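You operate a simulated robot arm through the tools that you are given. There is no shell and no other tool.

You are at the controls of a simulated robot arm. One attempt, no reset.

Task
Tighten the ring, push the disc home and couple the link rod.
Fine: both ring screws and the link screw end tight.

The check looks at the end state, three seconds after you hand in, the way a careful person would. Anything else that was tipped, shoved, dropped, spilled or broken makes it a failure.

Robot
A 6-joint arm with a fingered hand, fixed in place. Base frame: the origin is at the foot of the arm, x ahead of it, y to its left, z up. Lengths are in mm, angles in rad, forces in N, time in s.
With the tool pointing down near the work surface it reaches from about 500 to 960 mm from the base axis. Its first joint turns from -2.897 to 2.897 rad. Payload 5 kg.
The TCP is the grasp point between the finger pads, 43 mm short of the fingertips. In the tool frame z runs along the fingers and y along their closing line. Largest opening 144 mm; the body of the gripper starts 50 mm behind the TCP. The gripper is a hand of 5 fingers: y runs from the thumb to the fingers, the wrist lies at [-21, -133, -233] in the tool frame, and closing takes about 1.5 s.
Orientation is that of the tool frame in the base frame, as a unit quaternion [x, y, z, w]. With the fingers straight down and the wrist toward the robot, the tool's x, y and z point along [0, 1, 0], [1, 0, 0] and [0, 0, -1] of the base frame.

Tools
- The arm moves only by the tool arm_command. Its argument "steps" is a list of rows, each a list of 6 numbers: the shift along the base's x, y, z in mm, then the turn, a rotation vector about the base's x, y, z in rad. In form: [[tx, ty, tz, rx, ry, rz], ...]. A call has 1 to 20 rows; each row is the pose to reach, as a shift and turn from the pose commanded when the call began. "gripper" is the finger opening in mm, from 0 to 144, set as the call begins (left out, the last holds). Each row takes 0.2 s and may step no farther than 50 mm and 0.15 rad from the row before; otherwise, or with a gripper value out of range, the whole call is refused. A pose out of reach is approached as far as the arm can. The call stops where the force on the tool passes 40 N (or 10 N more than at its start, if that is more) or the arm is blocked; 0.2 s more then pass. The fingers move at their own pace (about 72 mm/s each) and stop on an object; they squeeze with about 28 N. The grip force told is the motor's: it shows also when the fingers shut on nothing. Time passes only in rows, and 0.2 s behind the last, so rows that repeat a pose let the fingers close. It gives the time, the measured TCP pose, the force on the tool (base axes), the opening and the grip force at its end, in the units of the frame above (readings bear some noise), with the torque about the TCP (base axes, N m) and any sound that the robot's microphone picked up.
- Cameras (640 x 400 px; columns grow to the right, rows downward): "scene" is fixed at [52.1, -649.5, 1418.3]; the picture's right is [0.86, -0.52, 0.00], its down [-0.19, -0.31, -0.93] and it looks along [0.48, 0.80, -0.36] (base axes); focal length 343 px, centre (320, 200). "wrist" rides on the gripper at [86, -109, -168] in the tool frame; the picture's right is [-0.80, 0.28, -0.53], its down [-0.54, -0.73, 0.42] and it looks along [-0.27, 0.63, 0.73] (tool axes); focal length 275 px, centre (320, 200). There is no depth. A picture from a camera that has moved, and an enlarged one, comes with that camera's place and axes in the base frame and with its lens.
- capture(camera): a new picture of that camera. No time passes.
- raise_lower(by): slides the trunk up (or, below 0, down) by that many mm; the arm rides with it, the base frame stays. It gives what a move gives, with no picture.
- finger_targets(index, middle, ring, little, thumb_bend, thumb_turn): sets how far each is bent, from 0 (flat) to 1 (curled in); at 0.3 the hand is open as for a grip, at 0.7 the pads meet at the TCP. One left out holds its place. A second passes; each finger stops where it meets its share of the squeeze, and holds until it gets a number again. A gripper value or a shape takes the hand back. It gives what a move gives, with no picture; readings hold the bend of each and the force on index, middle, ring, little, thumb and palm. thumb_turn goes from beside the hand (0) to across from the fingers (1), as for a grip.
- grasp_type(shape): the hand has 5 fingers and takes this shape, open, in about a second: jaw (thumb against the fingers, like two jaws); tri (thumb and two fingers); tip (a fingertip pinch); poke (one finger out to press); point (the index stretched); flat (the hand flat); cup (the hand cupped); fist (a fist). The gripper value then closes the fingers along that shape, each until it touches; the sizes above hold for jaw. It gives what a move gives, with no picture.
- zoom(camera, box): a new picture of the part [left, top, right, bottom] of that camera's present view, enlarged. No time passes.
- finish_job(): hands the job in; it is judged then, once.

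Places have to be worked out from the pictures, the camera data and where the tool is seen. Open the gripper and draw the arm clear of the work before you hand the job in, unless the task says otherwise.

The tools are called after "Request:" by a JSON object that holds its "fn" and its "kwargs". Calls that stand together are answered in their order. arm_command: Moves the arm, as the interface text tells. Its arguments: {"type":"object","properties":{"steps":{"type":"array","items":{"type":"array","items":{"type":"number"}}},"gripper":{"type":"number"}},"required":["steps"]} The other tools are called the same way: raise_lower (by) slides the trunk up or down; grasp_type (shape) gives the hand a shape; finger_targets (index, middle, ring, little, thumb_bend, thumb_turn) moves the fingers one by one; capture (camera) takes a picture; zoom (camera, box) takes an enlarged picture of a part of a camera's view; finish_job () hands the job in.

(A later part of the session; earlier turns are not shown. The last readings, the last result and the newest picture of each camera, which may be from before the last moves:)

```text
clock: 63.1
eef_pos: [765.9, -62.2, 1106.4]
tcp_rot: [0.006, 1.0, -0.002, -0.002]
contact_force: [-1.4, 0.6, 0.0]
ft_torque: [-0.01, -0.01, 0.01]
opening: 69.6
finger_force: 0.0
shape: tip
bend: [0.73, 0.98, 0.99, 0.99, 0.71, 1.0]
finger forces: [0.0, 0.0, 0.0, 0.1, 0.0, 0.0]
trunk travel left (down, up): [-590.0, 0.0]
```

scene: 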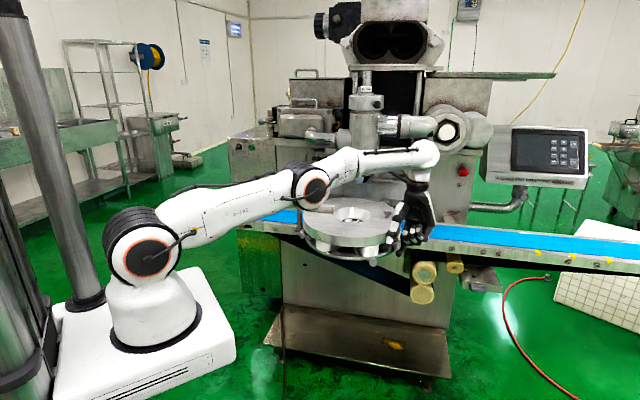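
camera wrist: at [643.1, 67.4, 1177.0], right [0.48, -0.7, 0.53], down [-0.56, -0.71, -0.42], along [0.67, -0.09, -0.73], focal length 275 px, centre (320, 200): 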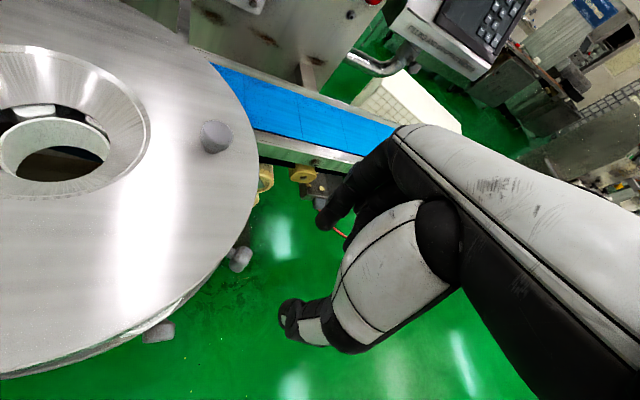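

The trunk is up. Now I'll bring the hand back over the right knob at the same yaw, about 3 mm further out, and descend around it.

Request:
{"fn": "arm_command", "kwargs": {"steps": [[0, 8, 0, 0, 0, -0.13], [0, 18, 0, 0, 0, -0.26], [0, 28, -10, 0, 0, -0.39], [0, 38, -25, 0, 0, -0.52], [1, 48, -40, 0, 0, -0.65], [1, 60, -55, 0, 0, -0.78], [1, 72, -70, 0, 0, -0.91], [2, 84, -90, 0, 0, -1.04], [2, 95, -110, 0, 0, -1.17], [2, 104, -130, 0, 0, -1.298], [2, 104, -145, 0, 0, -1.298], [2, 104, -160, 0, 0, -1.298], [2, 104, -175, 0, 0, -1.298], [2, 104, -191, 0, 0, -1.298]]}}

Request:
{"fn": "zoom", "kwargs": {"camera": "scene", "box": [380, 225, 420, 265]}}

```text
clock: 66.1
eef_pos: [768.5, 42.2, 915.2]
tcp_rot: [0.61, 0.793, -0.001, -0.002]
contact_force: [0.3, -0.5, -0.7]
ft_torque: [0.02, 0.03, -0.02]
opening: 69.5
finger_force: 0.1
shape: tip
bend: [0.73, 0.98, 0.99, 0.99, 0.71, 1.0]
finger forces: [0.0, 0.1, 0.1, 0.0, 0.1, 0.0]
trunk travel left (down, up): [-590.0, 0.0]
```

```text
10.00 times, centred on (400, 245) of scene
camera zoom: at [52.1, -649.5, 1418.3], right [0.86, -0.52, 0.0], down [-0.19, -0.31, -0.93], along [0.48, 0.8, -0.36], focal length 3432 px, centre (-480, -250)
```

zoom: 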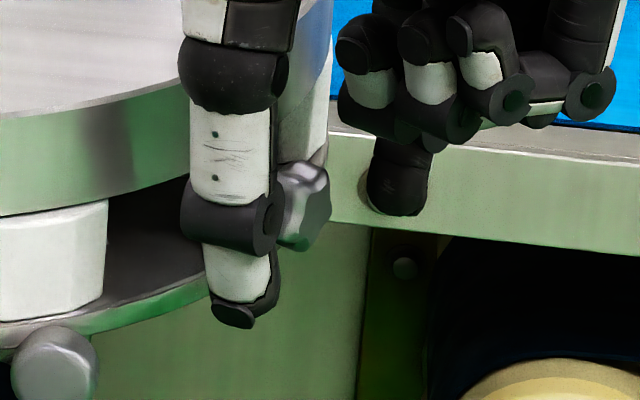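

The fingers straddle the knob again. I'll raise 4 mm so the pads meet it nearer its centre, and close.

Request:
{"fn": "arm_command", "kwargs": {"steps": [[0, 0, 2, 0, 0, 0], [0, 0, 4, 0, 0, 0], [0, 0, 4, 0, 0, 0], [0, 0, 4, 0, 0, 0], [0, 0, 4, 0, 0, 0], [0, 0, 4, 0, 0, 0], [0, 0, 4, 0, 0, 0], [0, 0, 4, 0, 0, 0]], "gripper": 0}}

Request:
{"fn": "arm_command", "kwargs": {"steps": [[1.6, 0.4, -0.1, -0.0155, 0.058, 0], [3.1, 0.8, -0.2, -0.0311, 0.1159, 0], [4.6, 1.2, -0.4, -0.0466, 0.1739, 0], [6.2, 1.7, -0.8, -0.0622, 0.2318, 0]]}}

Request:
{"fn": "zoom", "kwargs": {"camera": "scene", "box": [380, 225, 420, 265]}}

```text
clock: 67.9
eef_pos: [768.6, 42.9, 917.5]
tcp_rot: [0.61, 0.793, -0.001, -0.002]
contact_force: [2.1, -5.0, -11.6]
ft_torque: [-0.18, -0.08, -0.06]
opening: 20.7
finger_force: 28.0
shape: tip
bend: [0.72, 1.0, 1.0, 1.0, 0.74, 1.0]
finger forces: [24.1, 0.0, 0.0, 0.0, 21.2, 0.0]
trunk travel left (down, up): [-590.0, 0.0]
```

```text
clock: 68.9
eef_pos: [775.1, 43.0, 918.2]
tcp_rot: [0.605, 0.787, -0.097, -0.075]
contact_force: [2.0, -6.8, -13.5]
ft_torque: [-0.29, -0.22, -0.05]
opening: 20.2
finger_force: 28.0
shape: tip
bend: [0.72, 1.0, 1.0, 1.0, 0.74, 1.0]
finger forces: [25.6, 0.0, 0.0, 0.0, 19.2, 0.0]
trunk travel left (down, up): [-590.0, 0.0]
```

```text
10.00 times, centred on (400, 245) of scene
camera zoom: at [52.1, -649.5, 1418.3], right [0.86, -0.52, 0.0], down [-0.19, -0.31, -0.93], along [0.48, 0.8, -0.36], focal length 3432 px, centre (-480, -250)
```

zoom: 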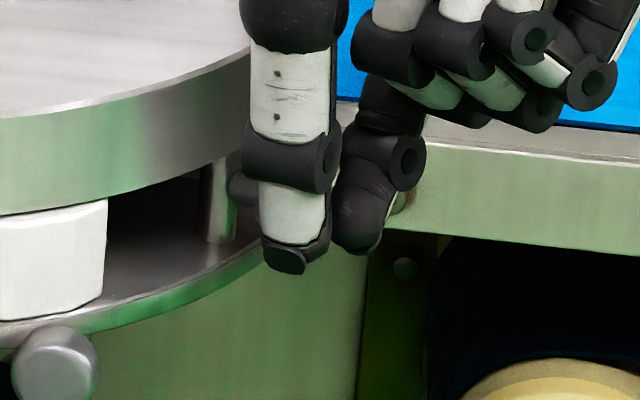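

Torque and forces are moderate. I'll continue the stroke to about 0.68 rad.

Request:
{"fn": "arm_command", "kwargs": {"steps": [[1.6, 0.4, -0.5, -0.0168, 0.0628, 0], [3.1, 0.8, -1.1, -0.0337, 0.1256, 0], [4.6, 1.2, -1.8, -0.0505, 0.1884, 0], [6.0, 1.6, -2.5, -0.0673, 0.2512, 0], [7.4, 2.0, -3.3, -0.0842, 0.314, 0], [8.8, 2.3, -4.2, -0.101, 0.3767, 0], [10.2, 2.7, -5.2, -0.114, 0.425, 0]]}}

Request:
{"fn": "zoom", "kwargs": {"camera": "scene", "box": [380, 225, 420, 265]}}

Request:
{"fn": "zoom", "kwargs": {"camera": "wrist", "box": [240, 180, 380, 340]}}

```text
clock: 70.5
eef_pos: [783.1, 44.5, 911.5]
tcp_rot: [0.575, 0.747, -0.266, -0.202]
contact_force: [29.7, -11.2, -13.4]
ft_torque: [-0.32, -0.99, -0.01]
opening: 18.5
finger_force: 28.1
shape: tip
bend: [0.72, 1.0, 1.0, 1.0, 0.81, 1.0]
finger forces: [25.5, 0.1, 0.0, 0.0, 11.4, 0.0]
out of reach, approached as far as the arm can: row 7
trunk travel left (down, up): [-590.0, 0.0]
```

```text
10.00 times, centred on (400, 245) of scene
camera zoom: at [52.1, -649.5, 1418.3], right [0.86, -0.52, 0.0], down [-0.19, -0.31, -0.93], along [0.48, 0.8, -0.36], focal length 3432 px, centre (-480, -250)
```

zoom: 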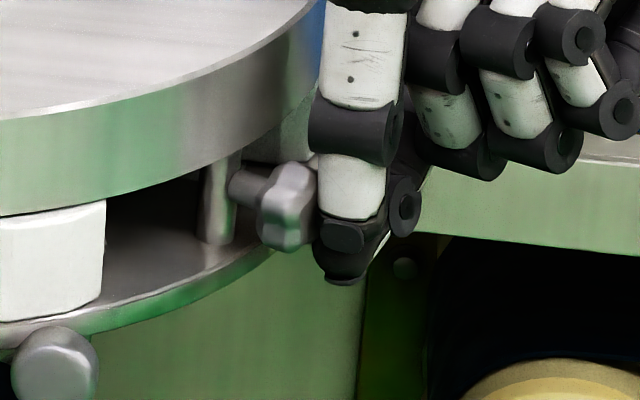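

```text
2.50 times, centred on (310, 260) of wrist
camera zoom: at [780.3, 133.7, 1110.7], right [0.74, -0.62, 0.24], down [-0.66, -0.74, 0.13], along [0.1, -0.25, -0.96], focal length 688 px, centre (345, 50)
```

zoom: 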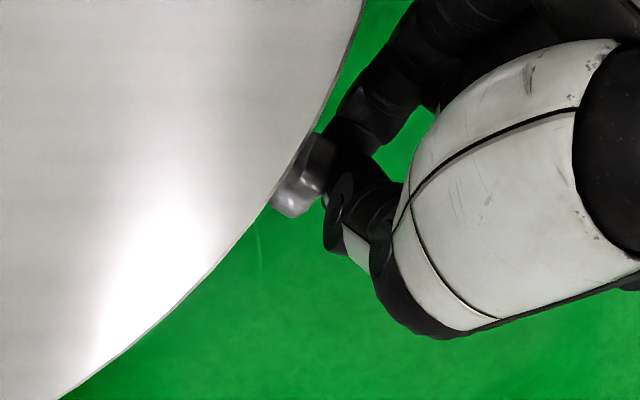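

The pinch slid to the knob's outer edge and the arm is again at its reach limit, so tilting is a poor way to turn it. I'll release, back off outward, and instead approach along the screw's axis so I can turn it by rolling the hand.

Request:
{"fn": "arm_command", "kwargs": {"steps": [[1, -4, 0, 0, 0, 0], [2, -8, 0, 0, 0, 0], [3, -12, 0, 0, 0, 0], [4, -16, 2, 0, 0, 0], [4, -18, 6, 0.0363, -0.1352, 0], [4, -22, 12, 0.0725, -0.2705, 0], [2, -26, 20, 0.1088, -0.4057, 0], [0, -32, 35, 0.145, -0.541, 0], [-5, -40, 55, 0.17, -0.634, 0], [-10, -60, 80, 0.17, -0.634, 0], [-10, -90, 100, 0.17, -0.634, 0]], "gripper": 70}}

Request:
{"fn": "zoom", "kwargs": {"camera": "scene", "box": [384, 235, 408, 255]}}

Request:
{"fn": "zoom", "kwargs": {"camera": "scene", "box": [300, 195, 410, 264]}}

```text
clock: 72.9
eef_pos: [768.1, -41.9, 1014.7]
tcp_rot: [0.61, 0.793, -0.009, -0.009]
contact_force: [-0.7, 0.1, -0.6]
ft_torque: [0.0, -0.02, 0.0]
opening: 69.6
finger_force: 0.1
shape: tip
bend: [0.73, 0.98, 0.99, 0.99, 0.71, 1.0]
finger forces: [0.0, 0.0, 0.0, 0.1, 0.0, 0.0]
trunk travel left (down, up): [-590.0, 0.0]
```

```text
16.00 times, centred on (396, 245) of scene
camera zoom: at [52.1, -649.5, 1418.3], right [0.86, -0.52, 0.0], down [-0.19, -0.31, -0.93], along [0.48, 0.8, -0.36], focal length 5492 px, centre (-896, -520)
```

zoom: 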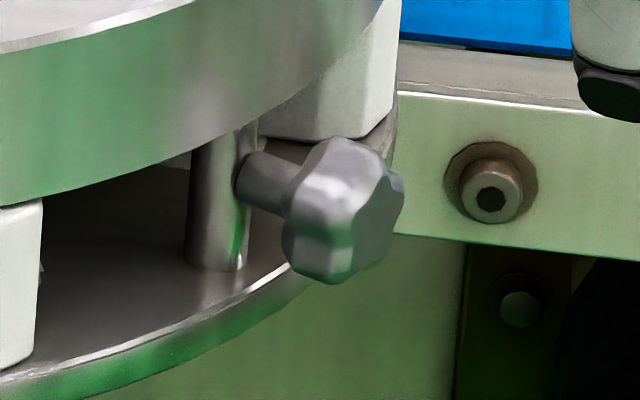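

```text
5.80 times, centred on (355, 230) of scene
camera zoom: at [52.1, -649.5, 1418.3], right [0.86, -0.52, 0.0], down [-0.19, -0.31, -0.93], along [0.48, 0.8, -0.36], focal length 1990 px, centre (117, 29)
```

zoom: 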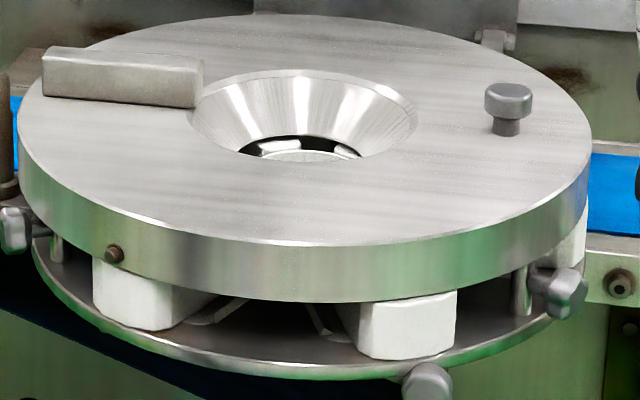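

Now the star's lobes are clearly turned compared with before, so the screw does turn with little effort. I'll move the hand well out to the right-front, then lower the trunk so a horizontal approach along the screw axis is in comfortable reach.

Request:
{"fn": "arm_command", "kwargs": {"steps": [[0, -45, 0, 0, 0, 0], [0, -90, 0, 0, 0, 0], [0, -135, 0, 0, 0, 0], [0, -170, 0, 0, 0, 0]]}}

Request:
{"fn": "capture", "kwargs": {"camera": "scene"}}

```text
clock: 73.9
eef_pos: [767.3, -211.8, 1014.6]
tcp_rot: [0.61, 0.793, -0.01, -0.009]
contact_force: [-0.3, -0.1, -0.9]
ft_torque: [0.02, 0.01, 0.03]
opening: 69.8
finger_force: 0.1
shape: tip
bend: [0.73, 0.98, 0.99, 0.99, 0.71, 1.0]
finger forces: [0.0, 0.1, 0.0, 0.1, 0.0, 0.0]
trunk travel left (down, up): [-590.0, 0.0]
```

```text
taken
```

scene: 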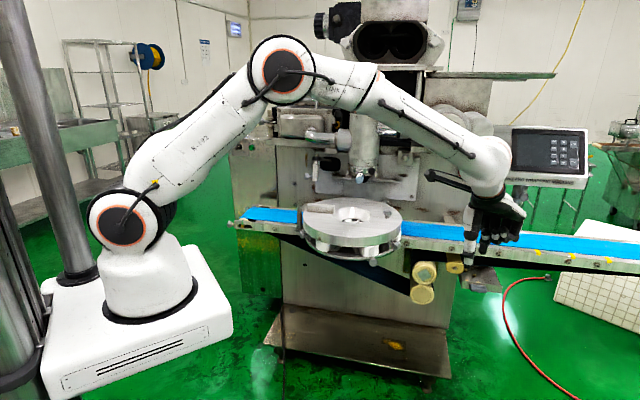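

The elbow is high and clear of everything. I'll lower the trunk by 200 mm.

Request:
{"fn": "raise_lower", "kwargs": {"by": -200}}

```text
clock: 76.1
eef_pos: [766.8, -212.4, 815.7]
tcp_rot: [0.609, 0.793, -0.01, -0.009]
contact_force: [-0.1, 0.4, -0.9]
ft_torque: [-0.02, -0.02, 0.0]
opening: 69.6
finger_force: 0.0
shape: tip
bend: [0.73, 0.98, 0.99, 0.99, 0.71, 1.0]
finger forces: [0.1, 0.0, 0.0, 0.0, 0.1, 0.0]
trunk travel left (down, up): [-390.0, 200.0]
```

Now I'll rotate the hand so the fingers point horizontally at the right screw, moving to a spot on its axis well outside the disc.

Request:
{"fn": "arm_command", "kwargs": {"steps": [[4, 10, 20, 0.138, 0.037, 0], [8, 20, 40, 0.276, 0.074, 0], [12, 30, 60, 0.414, 0.111, 0], [16, 40, 77, 0.552, 0.148, 0], [20, 50, 77, 0.69, 0.185, 0], [24, 60, 77, 0.828, 0.222, 0], [28, 70, 77, 0.966, 0.259, 0], [31, 80, 77, 1.104, 0.296, 0], [34, 90, 77, 1.242, 0.333, 0], [36, 100, 77, 1.38, 0.37, 0], [38, 110, 77, 1.517, 0.407, 0]]}}

Request:
{"fn": "capture", "kwargs": {"camera": "scene"}}

Request:
{"fn": "capture", "kwargs": {"camera": "wrist"}}

```text
clock: 78.5
eef_pos: [790.5, -94.9, 894.9]
tcp_rot: [-0.422, -0.566, -0.424, 0.568]
contact_force: [0.0, 0.3, 0.7]
ft_torque: [-0.06, -0.01, -0.01]
opening: 69.6
finger_force: 0.0
shape: tip
bend: [0.73, 0.98, 0.99, 0.99, 0.71, 1.0]
finger forces: [0.1, 0.1, 0.0, 0.1, 0.0, 0.1]
out of reach, approached as far as the arm can: row 8, 9, 10, 11
trunk travel left (down, up): [-390.0, 200.0]
```

```text
taken
```

scene: 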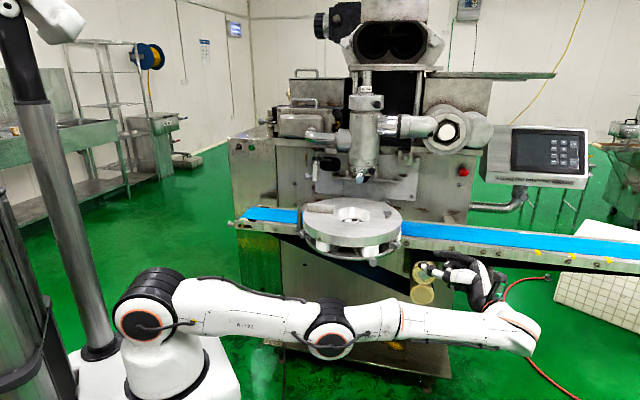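

```text
taken
camera wrist: at [734.5, -287.2, 980.5], right [0.42, -0.43, -0.8], down [-0.82, 0.2, -0.54], along [0.39, 0.88, -0.26], focal length 275 px, centre (320, 200)
```

wrist: 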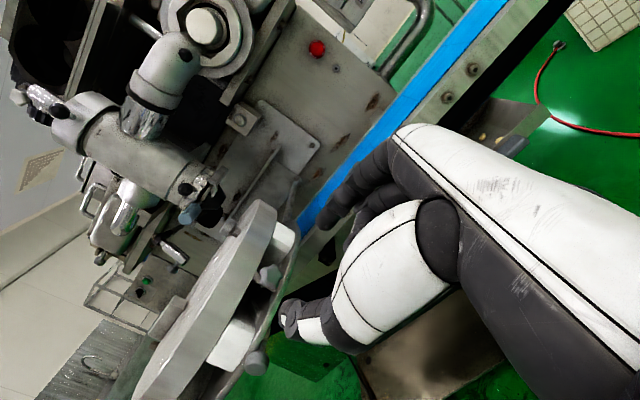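

The hand now points horizontally at the right screw; only that far-out spot was slightly beyond reach. I'll move in along the axis to about 265 mm from the disc centre and check alignment.

Request:
{"fn": "arm_command", "kwargs": {"steps": [[-1, 17, -1, 0, 0, -0.01], [-2, 34, -2, 0, 0, -0.02], [-4, 51, -3, 0, 0, -0.027], [-5, 68, -3, 0, 0, -0.027]]}}

Request:
{"fn": "capture", "kwargs": {"camera": "wrist"}}

Request:
{"fn": "zoom", "kwargs": {"camera": "wrist", "box": [220, 190, 360, 340]}}

Request:
{"fn": "zoom", "kwargs": {"camera": "scene", "box": [370, 215, 480, 300]}}

```text
clock: 79.7
eef_pos: [799.1, -32.4, 931.5]
tcp_rot: [0.421, 0.594, 0.442, -0.525]
contact_force: [-1.2, 0.6, 1.2]
ft_torque: [-0.18, -0.01, -0.09]
opening: 69.7
finger_force: 0.0
shape: tip
bend: [0.73, 0.98, 0.99, 0.99, 0.71, 1.0]
finger forces: [0.0, 0.0, 0.0, 0.1, 0.0, 0.1]
out of reach, approached as far as the arm can: row 1, 2, 3
trunk travel left (down, up): [-390.0, 200.0]
stopped in row 4: the arm was blocked; the commanded pose is now the measured one
```

```text
taken
camera wrist: at [729.0, -219.7, 1017.3], right [0.49, -0.47, -0.74], down [-0.75, 0.2, -0.63], along [0.44, 0.86, -0.26], focal length 275 px, centre (320, 200)
```

wrist: 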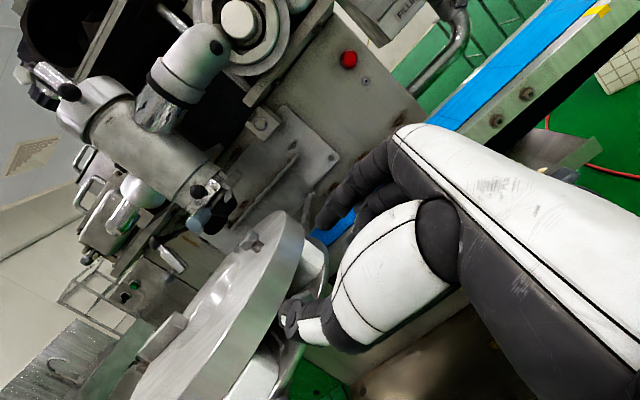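

```text
2.67 times, centred on (290, 265) of wrist
camera zoom: at [729.0, -219.7, 1017.3], right [0.49, -0.47, -0.74], down [-0.75, 0.2, -0.63], along [0.44, 0.86, -0.26], focal length 734 px, centre (400, 27)
```

zoom: 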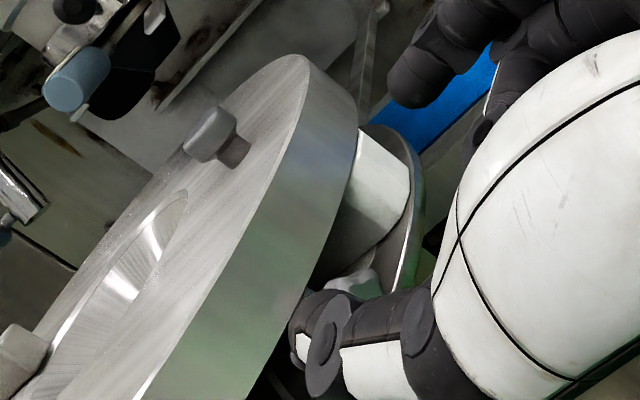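

```text
4.71 times, centred on (425, 258) of scene
camera zoom: at [52.1, -649.5, 1418.3], right [0.86, -0.52, 0.0], down [-0.19, -0.31, -0.93], along [0.48, 0.8, -0.36], focal length 1615 px, centre (-174, -71)
```

zoom: 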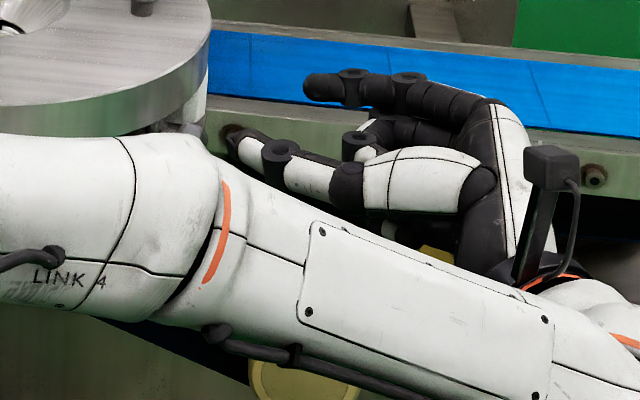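

Request:
{"fn": "capture", "kwargs": {"camera": "scene"}}

Request:
{"fn": "zoom", "kwargs": {"camera": "scene", "box": [90, 180, 570, 400]}}

```text
taken
```

scene: 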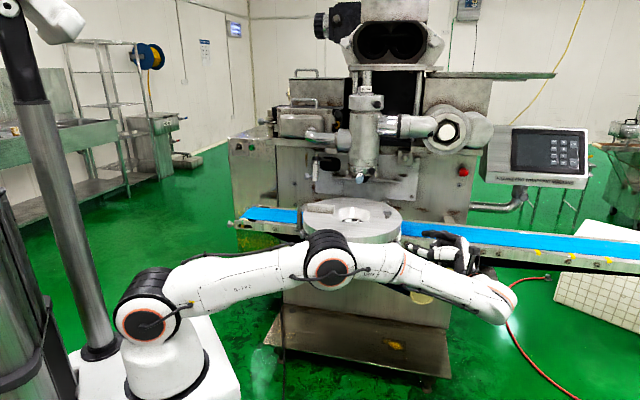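

```text
1.33 times, centred on (330, 290) of scene
camera zoom: at [52.1, -649.5, 1418.3], right [0.86, -0.52, 0.0], down [-0.19, -0.31, -0.93], along [0.48, 0.8, -0.36], focal length 458 px, centre (307, 80)
```

zoom: 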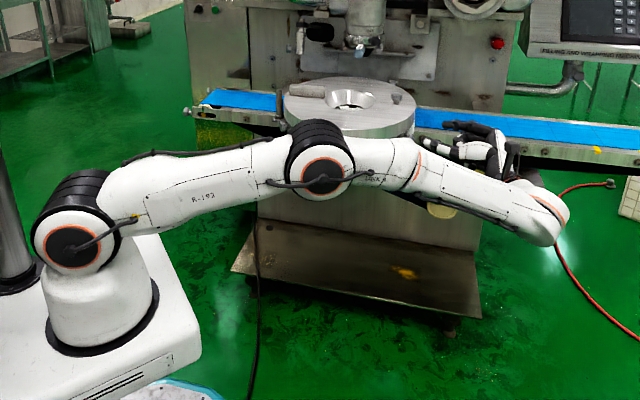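

The arm is stretched nearly straight, which is likely why it jammed there. I'll pull the hand back toward the base to let the elbow bend, keeping the fingers well clear of the disc.

Request:
{"fn": "arm_command", "kwargs": {"steps": [[-5, -25, 0, 0, 0, 0], [-15, -50, 0, 0, 0, 0], [-35, -75, 0, 0, 0, 0], [-60, -100, 0, 0, 0, 0], [-80, -110, 0, 0, 0, 0]]}}

Request:
{"fn": "capture", "kwargs": {"camera": "scene"}}

```text
clock: 80.9
eef_pos: [720.3, -142.3, 927.5]
tcp_rot: [0.421, 0.594, 0.439, -0.527]
contact_force: [-0.5, -0.3, -0.3]
ft_torque: [0.0, -0.02, -0.01]
opening: 69.9
finger_force: 0.1
shape: tip
bend: [0.73, 0.98, 0.99, 0.99, 0.71, 1.0]
finger forces: [0.0, 0.1, 0.1, 0.1, 0.1, 0.0]
trunk travel left (down, up): [-390.0, 200.0]
```

```text
taken
```

scene: 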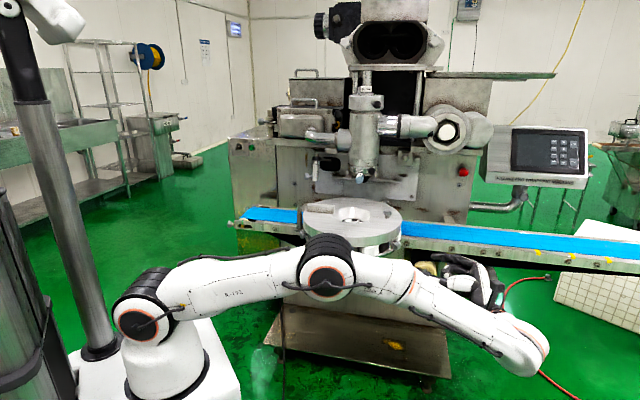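

The elbow bent properly and the pose was reached exactly. I'll level the hand's roll and pitch and move onto the screw axis at about 265 mm from the disc centre.

Request:
{"fn": "arm_command", "kwargs": {"steps": [[0, 0, -10, 0.0189, 0.0454, 0], [10, 15, -25, 0.0378, 0.0908, 0], [25, 40, -36, 0.0378, 0.0908, 0], [40, 65, -36, 0.0378, 0.0908, 0], [55, 92, -36, 0.0378, 0.0908, 0], [65, 115, -36, 0.0378, 0.0908, 0]]}}

Request:
{"fn": "capture", "kwargs": {"camera": "wrist"}}

Request:
{"fn": "zoom", "kwargs": {"camera": "wrist", "box": [220, 190, 360, 340]}}

Request:
{"fn": "zoom", "kwargs": {"camera": "scene", "box": [370, 215, 480, 300]}}

```text
clock: 82.3
eef_pos: [784.9, -29.4, 891.6]
tcp_rot: [-0.431, -0.559, -0.432, 0.562]
contact_force: [0.9, -1.7, -0.1]
ft_torque: [-0.01, -0.01, 0.01]
opening: 70.4
finger_force: 0.0
shape: tip
bend: [0.73, 0.98, 0.99, 0.99, 0.71, 1.0]
finger forces: [0.0, 0.0, 0.0, 0.0, 0.0, 0.0]
trunk travel left (down, up): [-390.0, 200.0]
```

```text
taken
camera wrist: at [723.2, -218.9, 977.6], right [0.41, -0.44, -0.8], down [-0.81, 0.22, -0.54], along [0.42, 0.87, -0.27], focal length 275 px, centre (320, 200)
```

wrist: 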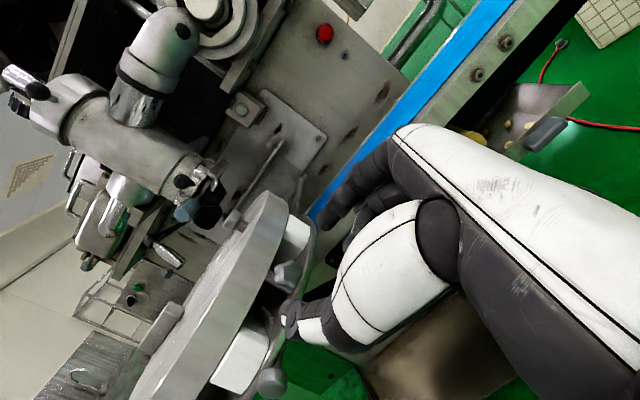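

```text
2.67 times, centred on (290, 265) of wrist
camera zoom: at [723.2, -218.9, 977.6], right [0.41, -0.44, -0.8], down [-0.81, 0.22, -0.54], along [0.42, 0.87, -0.27], focal length 734 px, centre (400, 27)
```

zoom: 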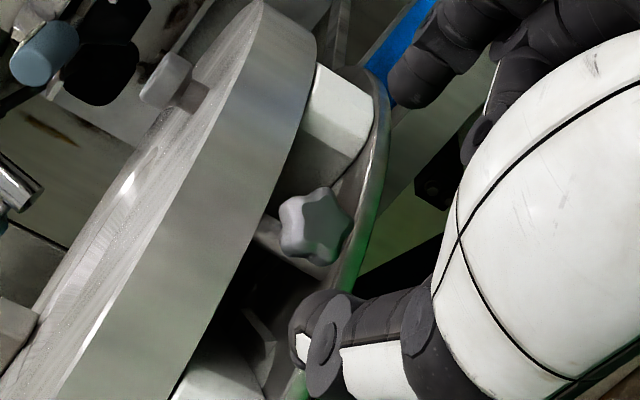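

```text
4.71 times, centred on (425, 258) of scene
camera zoom: at [52.1, -649.5, 1418.3], right [0.86, -0.52, 0.0], down [-0.19, -0.31, -0.93], along [0.48, 0.8, -0.36], focal length 1615 px, centre (-174, -71)
```

zoom: 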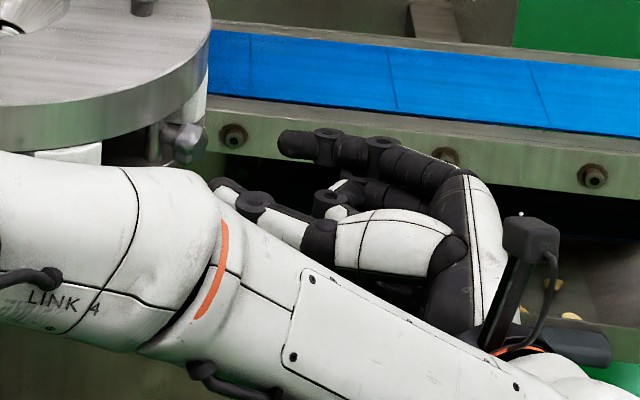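

Now I have a clean frontal view of the 5-lobed right knob, centred within 3 mm of the hand's axis. I'll advance along the axis to bring the fingertips around it, then roll back with the fingers open.

Request:
{"fn": "arm_command", "kwargs": {"steps": [[-5.5, 9, 0, 0, 0, 0], [-8, 18.5, 0, 0, 0, 0], [-10.5, 28, 0, 0, 0, 0], [-12.7, 36, 0, 0, 0, 0]]}}

Request:
{"fn": "zoom", "kwargs": {"camera": "wrist", "box": [220, 190, 360, 340]}}

Request:
{"fn": "zoom", "kwargs": {"camera": "scene", "box": [370, 215, 450, 280]}}

```text
clock: 83.3
eef_pos: [771.7, 8.5, 892.4]
tcp_rot: [-0.43, -0.56, -0.431, 0.562]
contact_force: [-0.1, -0.4, -1.1]
ft_torque: [-0.01, -0.01, 0.0]
opening: 69.6
finger_force: 0.1
shape: tip
bend: [0.73, 0.98, 0.99, 0.99, 0.71, 1.0]
finger forces: [0.0, 0.0, 0.1, 0.0, 0.0, 0.0]
trunk travel left (down, up): [-390.0, 200.0]
```

```text
2.67 times, centred on (290, 265) of wrist
camera zoom: at [709.7, -181.6, 977.4], right [0.41, -0.44, -0.8], down [-0.81, 0.22, -0.54], along [0.42, 0.87, -0.27], focal length 734 px, centre (400, 27)
```

zoom: 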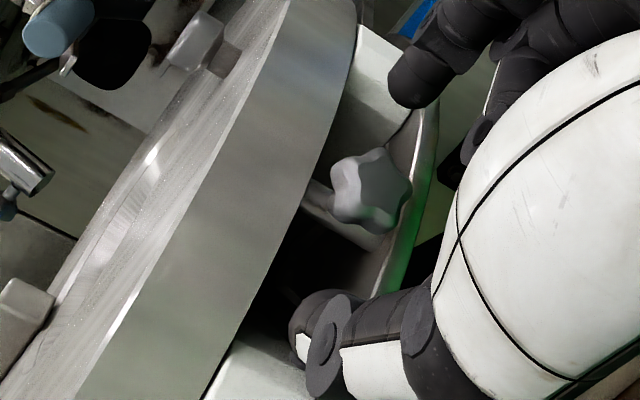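

```text
6.15 times, centred on (410, 248) of scene
camera zoom: at [52.1, -649.5, 1418.3], right [0.86, -0.52, 0.0], down [-0.19, -0.31, -0.93], along [0.48, 0.8, -0.36], focal length 2112 px, centre (-234, -92)
```

zoom: 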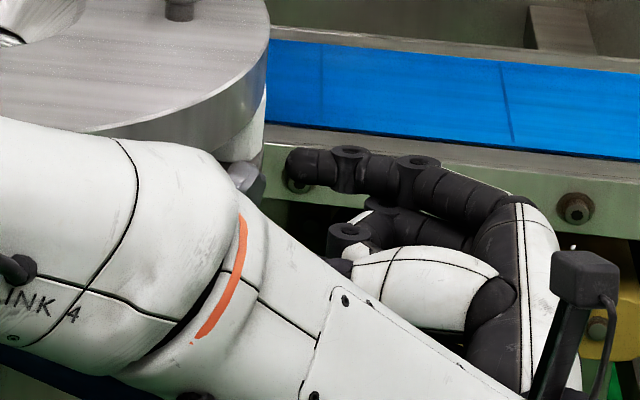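

The knob is centred to about 1 mm. I'll roll the open hand counter-clockwise by 0.78 rad to gain stroke, then close.

Request:
{"fn": "arm_command", "kwargs": {"steps": [[0, 0, 0, 0.0339, -0.1265, 0], [0, 0, 0, 0.0678, -0.253, 0], [0, 0, 0, 0.1017, -0.3795, 0], [0, 0, 0, 0.1356, -0.506, 0], [0, 0, 0, 0.1695, -0.6325, 0], [0, 0, 0, 0.203, -0.758, 0]]}}

Request:
{"fn": "zoom", "kwargs": {"camera": "wrist", "box": [220, 190, 360, 340]}}

Request:
{"fn": "zoom", "kwargs": {"camera": "scene", "box": [370, 215, 450, 280]}}

```text
clock: 84.7
eef_pos: [771.6, 8.9, 892.2]
tcp_rot: [0.181, 0.682, 0.614, -0.354]
contact_force: [0.5, -0.7, 0.3]
ft_torque: [-0.06, 0.0, 0.02]
opening: 69.5
finger_force: 0.0
shape: tip
bend: [0.73, 0.98, 0.99, 0.99, 0.71, 1.0]
finger forces: [0.0, 0.0, 0.0, 0.0, 0.0, 0.0]
trunk travel left (down, up): [-390.0, 200.0]
```

```text
2.67 times, centred on (290, 265) of wrist
camera zoom: at [681.9, -189.3, 875.2], right [0.88, -0.32, -0.36], down [-0.23, 0.38, -0.9], along [0.42, 0.87, 0.26], focal length 734 px, centre (400, 27)
```

zoom: 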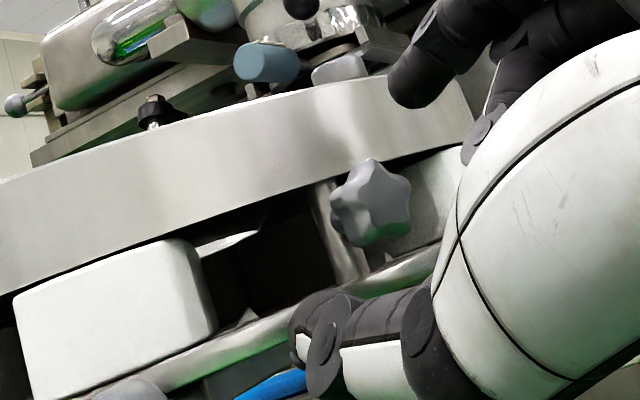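

```text
6.15 times, centred on (410, 248) of scene
camera zoom: at [52.1, -649.5, 1418.3], right [0.86, -0.52, 0.0], down [-0.19, -0.31, -0.93], along [0.48, 0.8, -0.36], focal length 2112 px, centre (-234, -92)
```

zoom: 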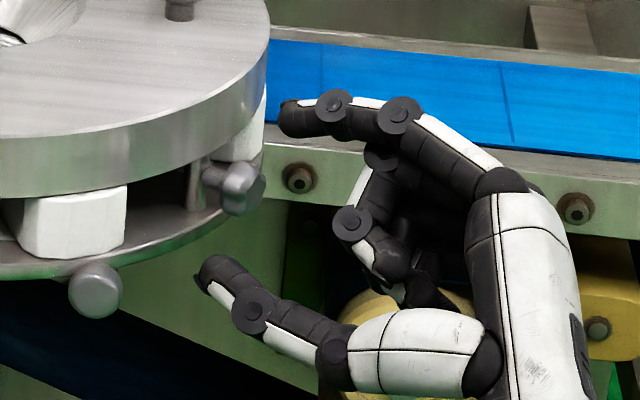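

Very good view: thumb below-left and index above-right of the star knob. I'll close on it now.

Request:
{"fn": "arm_command", "kwargs": {"steps": [[0, 0, 0, 0, 0, 0], [0, 0, 0, 0, 0, 0], [0, 0, 0, 0, 0, 0], [0, 0, 0, 0, 0, 0], [0, 0, 0, 0, 0, 0], [0, 0, 0, 0, 0, 0]], "gripper": 0}}

Request:
{"fn": "zoom", "kwargs": {"camera": "wrist", "box": [220, 190, 360, 340]}}

Request:
{"fn": "zoom", "kwargs": {"camera": "scene", "box": [370, 215, 450, 280]}}

```text
clock: 86.1
eef_pos: [771.5, 7.7, 893.3]
tcp_rot: [0.182, 0.681, 0.614, -0.355]
contact_force: [7.6, -11.9, 5.6]
ft_torque: [0.39, 0.06, -0.27]
opening: 14.5
finger_force: 28.1
shape: tip
bend: [0.72, 1.0, 1.0, 1.0, 0.75, 1.0]
finger forces: [32.6, 0.0, 0.0, 0.0, 23.2, 0.0]
trunk travel left (down, up): [-390.0, 200.0]
```

```text
2.67 times, centred on (290, 265) of wrist
camera zoom: at [681.8, -191.1, 875.4], right [0.88, -0.32, -0.36], down [-0.24, 0.38, -0.89], along [0.42, 0.87, 0.26], focal length 734 px, centre (400, 27)
```

zoom: 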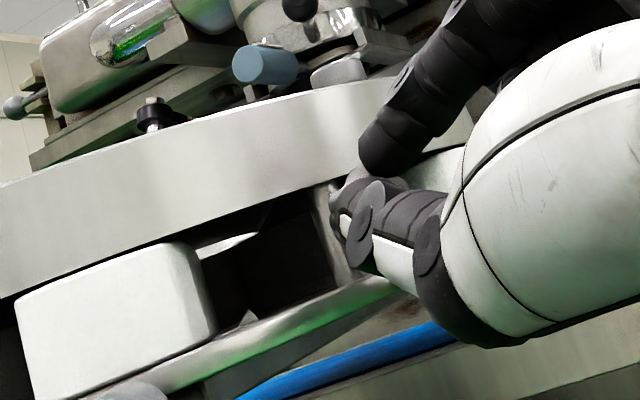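

```text
6.15 times, centred on (410, 248) of scene
camera zoom: at [52.1, -649.5, 1418.3], right [0.86, -0.52, 0.0], down [-0.19, -0.31, -0.93], along [0.48, 0.8, -0.36], focal length 2112 px, centre (-234, -92)
```

zoom: 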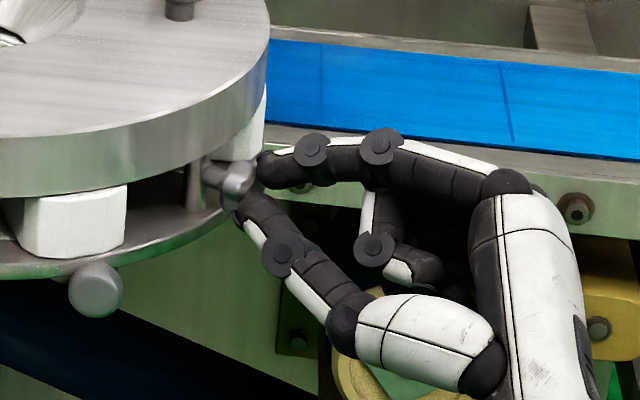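

The pads are only catching the knob's outer edge (the tool is pushed outward). I'll open, advance 7 mm along the axis, and close again.

Request:
{"fn": "arm_command", "kwargs": {"steps": [[0, 0, 0, 0, 0, 0], [0, 0, 0, 0, 0, 0], [-0.9, 3.4, 0, 0, 0, 0], [-1.8, 6.8, 0, 0, 0, 0], [-1.8, 6.8, 0, 0, 0, 0]], "gripper": 60}}

Request:
{"fn": "arm_command", "kwargs": {"steps": [[0, 0, 0, 0, 0, 0], [0, 0, 0, 0, 0, 0], [0, 0, 0, 0, 0, 0], [0, 0, 0, 0, 0, 0], [0, 0, 0, 0, 0, 0], [0, 0, 0, 0, 0, 0]], "gripper": 0}}

Request:
{"fn": "zoom", "kwargs": {"camera": "scene", "box": [370, 215, 450, 280]}}

Request:
{"fn": "zoom", "kwargs": {"camera": "wrist", "box": [220, 190, 360, 340]}}

```text
clock: 87.3
eef_pos: [769.7, 15.4, 892.2]
tcp_rot: [0.183, 0.682, 0.613, -0.354]
contact_force: [0.2, 0.3, 0.3]
ft_torque: [-0.02, 0.02, 0.01]
opening: 59.5
finger_force: 0.1
shape: tip
bend: [0.73, 0.98, 0.99, 0.99, 0.72, 1.0]
finger forces: [0.0, 0.0, 0.0, 0.0, 0.1, 0.0]
trunk travel left (down, up): [-390.0, 200.0]
```

```text
clock: 88.7
eef_pos: [770.6, 15.5, 891.5]
tcp_rot: [0.183, 0.682, 0.613, -0.354]
contact_force: [-1.6, 2.1, 1.6]
ft_torque: [0.11, 0.06, 0.01]
opening: 20.9
finger_force: 27.7
shape: tip
bend: [0.72, 1.0, 1.0, 1.0, 0.74, 1.0]
finger forces: [23.8, 0.0, 0.0, 0.1, 22.7, 0.1]
trunk travel left (down, up): [-390.0, 200.0]
```

```text
6.15 times, centred on (410, 248) of scene
camera zoom: at [52.1, -649.5, 1418.3], right [0.86, -0.52, 0.0], down [-0.19, -0.31, -0.93], along [0.48, 0.8, -0.36], focal length 2112 px, centre (-234, -92)
```

zoom: 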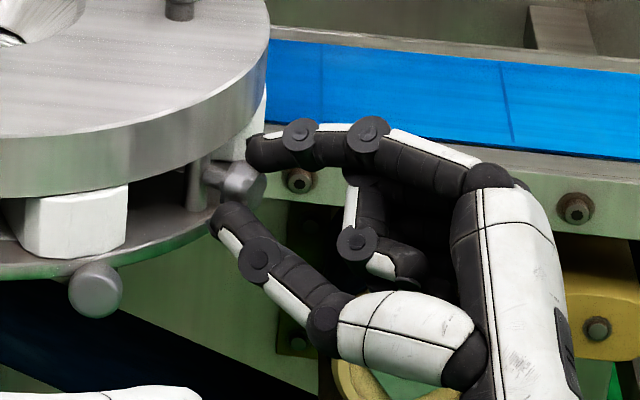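

```text
2.67 times, centred on (290, 265) of wrist
camera zoom: at [680.0, -182.2, 875.4], right [0.88, -0.32, -0.36], down [-0.24, 0.38, -0.9], along [0.42, 0.87, 0.26], focal length 734 px, centre (400, 27)
```

zoom: 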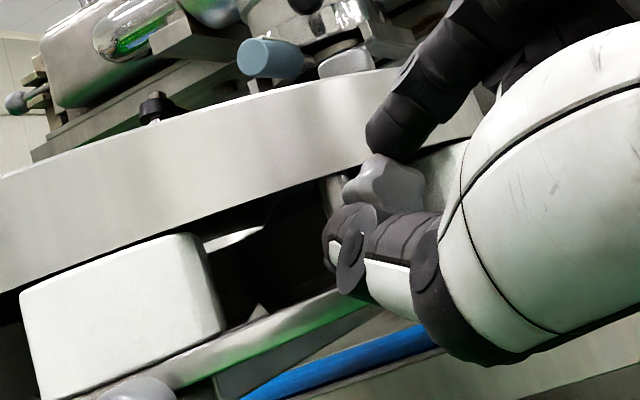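

Now the grip is square (about 23 N each side). I'll roll clockwise 0.78 rad and check the resistance.

Request:
{"fn": "arm_command", "kwargs": {"steps": [[0, 0, 0, -0.0339, 0.1265, 0], [0, 0, 0, -0.0678, 0.253, 0], [0, 0, 0, -0.1017, 0.3795, 0], [0, 0, 0, -0.1356, 0.506, 0], [0, 0, 0, -0.1695, 0.6325, 0], [0, 0, 0, -0.203, 0.758, 0]]}}

Request:
{"fn": "zoom", "kwargs": {"camera": "wrist", "box": [220, 190, 360, 340]}}

Request:
{"fn": "zoom", "kwargs": {"camera": "scene", "box": [300, 195, 410, 264]}}

```text
clock: 90.1
eef_pos: [770.0, 14.6, 891.0]
tcp_rot: [-0.431, -0.559, -0.431, 0.562]
contact_force: [12.1, 2.6, 13.4]
ft_torque: [0.43, -0.02, -0.66]
opening: 20.6
finger_force: 28.2
shape: tip
bend: [0.72, 1.0, 1.0, 1.0, 0.75, 1.0]
finger forces: [32.8, 0.1, 0.1, 0.1, 22.5, 0.0]
trunk travel left (down, up): [-390.0, 200.0]
```

```text
2.67 times, centred on (290, 265) of wrist
camera zoom: at [708.3, -174.5, 976.9], right [0.41, -0.44, -0.8], down [-0.81, 0.22, -0.54], along [0.42, 0.87, -0.27], focal length 734 px, centre (400, 27)
```

zoom: 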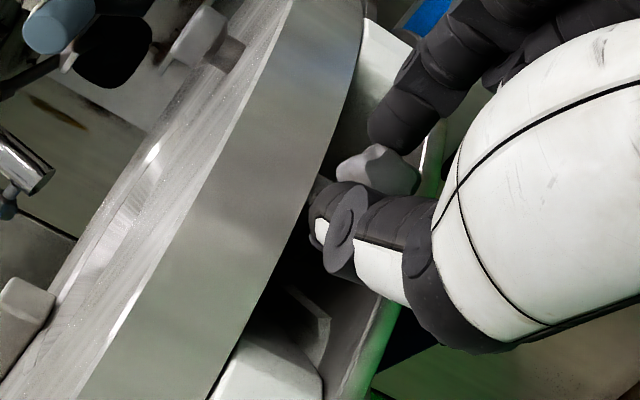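

```text
5.80 times, centred on (355, 230) of scene
camera zoom: at [52.1, -649.5, 1418.3], right [0.86, -0.52, 0.0], down [-0.19, -0.31, -0.93], along [0.48, 0.8, -0.36], focal length 1990 px, centre (117, 29)
```

zoom: 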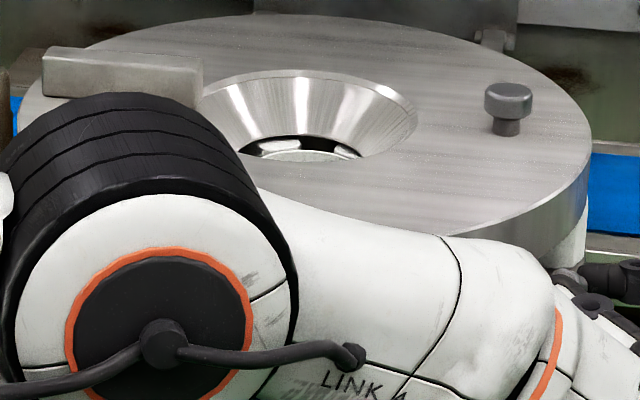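

The knob turns with the hand (its lobes stay fixed relative to the fingers), with roughly 0.13 N m resistance. I'll ease the small side load and continue rolling another 1 rad.

Request:
{"fn": "arm_command", "kwargs": {"steps": [[1, 0.3, 1, -0.0324, 0.1208, 0], [1.5, 0.4, 1.5, -0.0648, 0.2415, 0], [1.5, 0.4, 1.5, -0.0971, 0.3623, 0], [1.5, 0.4, 1.5, -0.1295, 0.483, 0], [1.5, 0.4, 1.5, -0.1619, 0.6038, 0], [1.5, 0.4, 1.5, -0.1943, 0.7245, 0], [1.5, 0.4, 1.5, -0.2266, 0.8453, 0], [1.5, 0.4, 1.5, -0.259, 0.966, 0]]}}

Request:
{"fn": "zoom", "kwargs": {"camera": "wrist", "box": [220, 190, 360, 340]}}

Request:
{"fn": "capture", "kwargs": {"camera": "scene"}}

```text
clock: 91.7
eef_pos: [776.1, 18.3, 899.0]
tcp_rot: [-0.619, -0.336, -0.173, 0.689]
contact_force: [22.3, 6.5, 7.9]
ft_torque: [0.27, -0.38, -0.93]
opening: 20.7
finger_force: 28.5
shape: tip
bend: [0.72, 1.0, 1.0, 1.0, 0.74, 1.0]
finger forces: [42.7, 0.0, 0.1, 0.0, 20.7, 0.1]
trunk travel left (down, up): [-390.0, 200.0]
stopped in row 7: the force on the tool passed its limit at 42 N (the readings are from after the stop); the commanded pose is now the measured one
```

```text
2.67 times, centred on (290, 265) of wrist
camera zoom: at [807.6, -148.8, 1035.0], right [-0.25, -0.61, -0.75], down [-0.97, 0.19, 0.17], along [0.04, 0.77, -0.63], focal length 734 px, centre (400, 27)
```

zoom: 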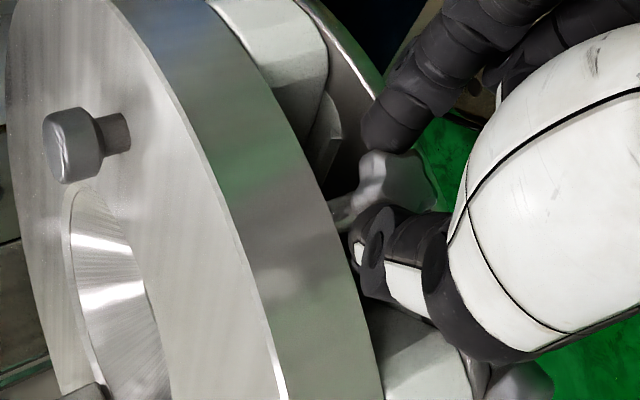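

```text
taken
```

scene: 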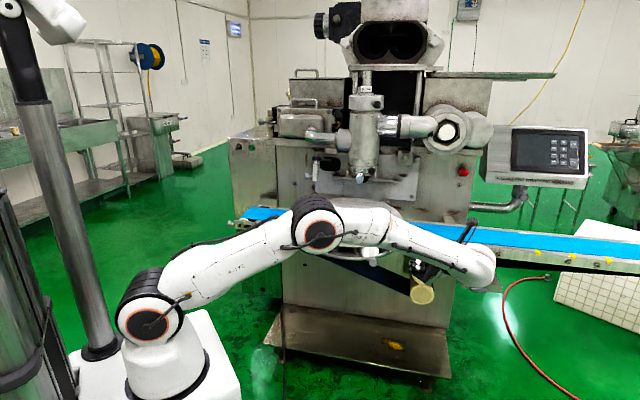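

The roll stopped at a firm resistance (about 0.44 N m about the screw axis), which suggests the screw has come up tight. I'll release and look at the star's orientation.

Request:
{"fn": "arm_command", "kwargs": {"steps": [[0, 0, 0, 0, 0, 0], [0, 0, 0, 0, 0, 0], [0, 0, 0, 0, 0, 0], [0, 0, 0, 0, 0, 0]], "gripper": 70}}

Request:
{"fn": "zoom", "kwargs": {"camera": "wrist", "box": [220, 190, 360, 340]}}

```text
clock: 92.7
eef_pos: [773.3, 15.7, 896.9]
tcp_rot: [-0.619, -0.336, -0.17, 0.689]
contact_force: [0.0, 0.0, 0.1]
ft_torque: [-0.01, -0.01, -0.01]
opening: 69.5
finger_force: 0.1
shape: tip
bend: [0.73, 0.98, 0.99, 0.99, 0.71, 1.0]
finger forces: [0.0, 0.0, 0.0, 0.1, 0.0, 0.0]
trunk travel left (down, up): [-390.0, 200.0]
```

```text
2.67 times, centred on (290, 265) of wrist
camera zoom: at [806.2, -149.4, 1033.1], right [-0.25, -0.61, -0.75], down [-0.97, 0.19, 0.17], along [0.03, 0.77, -0.64], focal length 734 px, centre (400, 27)
```

zoom: 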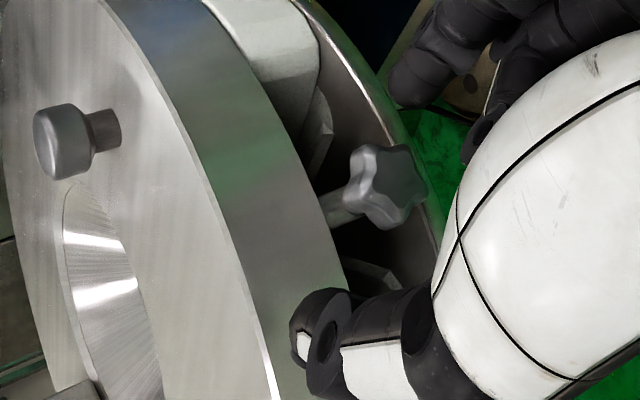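

Now I'll roll the open hand back 1.6 rad around the knob, recentred, for another stroke to confirm whether it is really tight.

Request:
{"fn": "arm_command", "kwargs": {"steps": [[-1, -0.2, -1.5, 0.0345, -0.1288, 0], [-2, -0.4, -3, 0.069, -0.2576, 0], [-3, -0.5, -4.4, 0.1035, -0.3864, 0], [-3, -0.5, -4.4, 0.138, -0.5152, 0], [-3, -0.5, -4.4, 0.1725, -0.644, 0], [-3, -0.5, -4.4, 0.207, -0.7728, 0], [-3, -0.5, -4.4, 0.2415, -0.9016, 0], [-3, -0.5, -4.4, 0.276, -1.0304, 0], [-3, -0.5, -4.4, 0.3105, -1.1592, 0], [-3, -0.5, -4.4, 0.345, -1.288, 0], [-3, -0.5, -4.4, 0.3795, -1.4168, 0], [-3, -0.5, -4.4, 0.414, -1.545, 0]]}}

Request:
{"fn": "zoom", "kwargs": {"camera": "wrist", "box": [220, 190, 360, 340]}}

Request:
{"fn": "zoom", "kwargs": {"camera": "scene", "box": [370, 215, 450, 280]}}

```text
clock: 95.3
eef_pos: [770.8, 15.6, 894.3]
tcp_rot: [0.184, 0.679, 0.611, -0.363]
contact_force: [-0.2, -0.1, 0.7]
ft_torque: [-0.02, -0.03, -0.01]
opening: 69.4
finger_force: 0.0
shape: tip
bend: [0.73, 0.98, 0.99, 0.99, 0.71, 1.0]
finger forces: [0.0, 0.0, 0.1, 0.1, 0.0, 0.1]
trunk travel left (down, up): [-390.0, 200.0]
```

```text
2.67 times, centred on (290, 265) of wrist
camera zoom: at [682.6, -182.8, 877.2], right [0.87, -0.31, -0.38], down [-0.25, 0.38, -0.89], along [0.42, 0.87, 0.25], focal length 734 px, centre (400, 27)
```

zoom: 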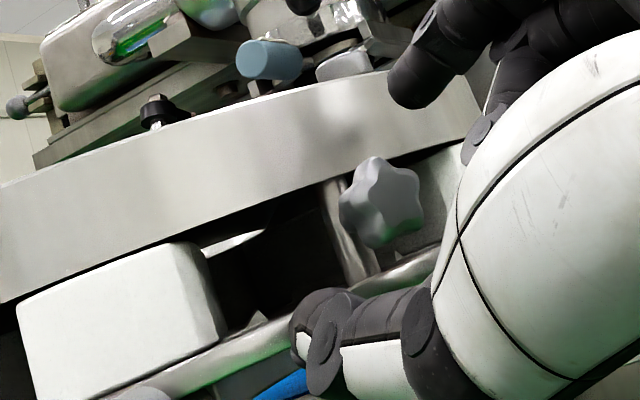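

```text
6.15 times, centred on (410, 248) of scene
camera zoom: at [52.1, -649.5, 1418.3], right [0.86, -0.52, 0.0], down [-0.19, -0.31, -0.93], along [0.48, 0.8, -0.36], focal length 2112 px, centre (-234, -92)
```

zoom: 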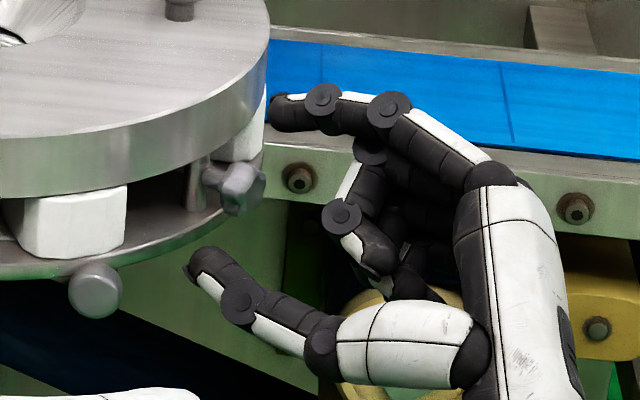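

Recentred and rolled back. I'll close on the knob again and roll a first 0.4 rad while watching the torque.

Request:
{"fn": "arm_command", "kwargs": {"steps": [[0, 0, -1, 0, 0, 0], [0, 0, -1, 0, 0, 0], [0, 0, -1, 0, 0, 0], [0, 0, -1, 0, 0, 0], [0, 0, -1, 0, 0, 0], [0, 0, -1, 0, 0, 0], [0, 0, -1, 0, 0, 0]], "gripper": 0}}

Request:
{"fn": "arm_command", "kwargs": {"steps": [[0, 0, 0, -0.0259, 0.0966, 0], [0, 0, 0, -0.0518, 0.1932, 0], [0, 0, 0, -0.0777, 0.2898, 0], [0, 0, 0, -0.1036, 0.3864, 0]]}}

Request:
{"fn": "zoom", "kwargs": {"camera": "wrist", "box": [220, 190, 360, 340]}}

```text
clock: 96.9
eef_pos: [770.3, 15.7, 891.2]
tcp_rot: [0.184, 0.679, 0.611, -0.363]
contact_force: [-0.6, 2.1, 3.3]
ft_torque: [0.07, 0.03, -0.01]
opening: 21.2
finger_force: 27.7
shape: tip
bend: [0.72, 1.0, 1.0, 1.0, 0.74, 1.0]
finger forces: [25.7, 0.1, 0.0, 0.0, 21.8, 0.1]
trunk travel left (down, up): [-390.0, 200.0]
```

```text
clock: 97.9
eef_pos: [770.4, 16.0, 893.2]
tcp_rot: [0.316, 0.627, 0.529, -0.477]
contact_force: [-3.3, 5.7, 16.8]
ft_torque: [0.74, -0.15, -0.06]
opening: 20.7
finger_force: 28.6
shape: tip
bend: [0.72, 1.0, 1.0, 1.0, 0.74, 1.0]
finger forces: [35.9, 0.0, 0.1, 0.0, 21.7, 0.0]
trunk travel left (down, up): [-390.0, 200.0]
```

```text
2.67 times, centred on (290, 265) of wrist
camera zoom: at [686.8, -180.9, 932.6], right [0.67, -0.36, -0.65], down [-0.58, 0.29, -0.76], along [0.46, 0.89, -0.01], focal length 734 px, centre (400, 27)
```

zoom: 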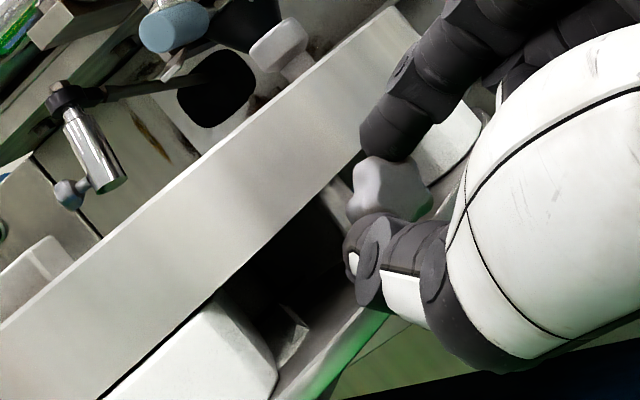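

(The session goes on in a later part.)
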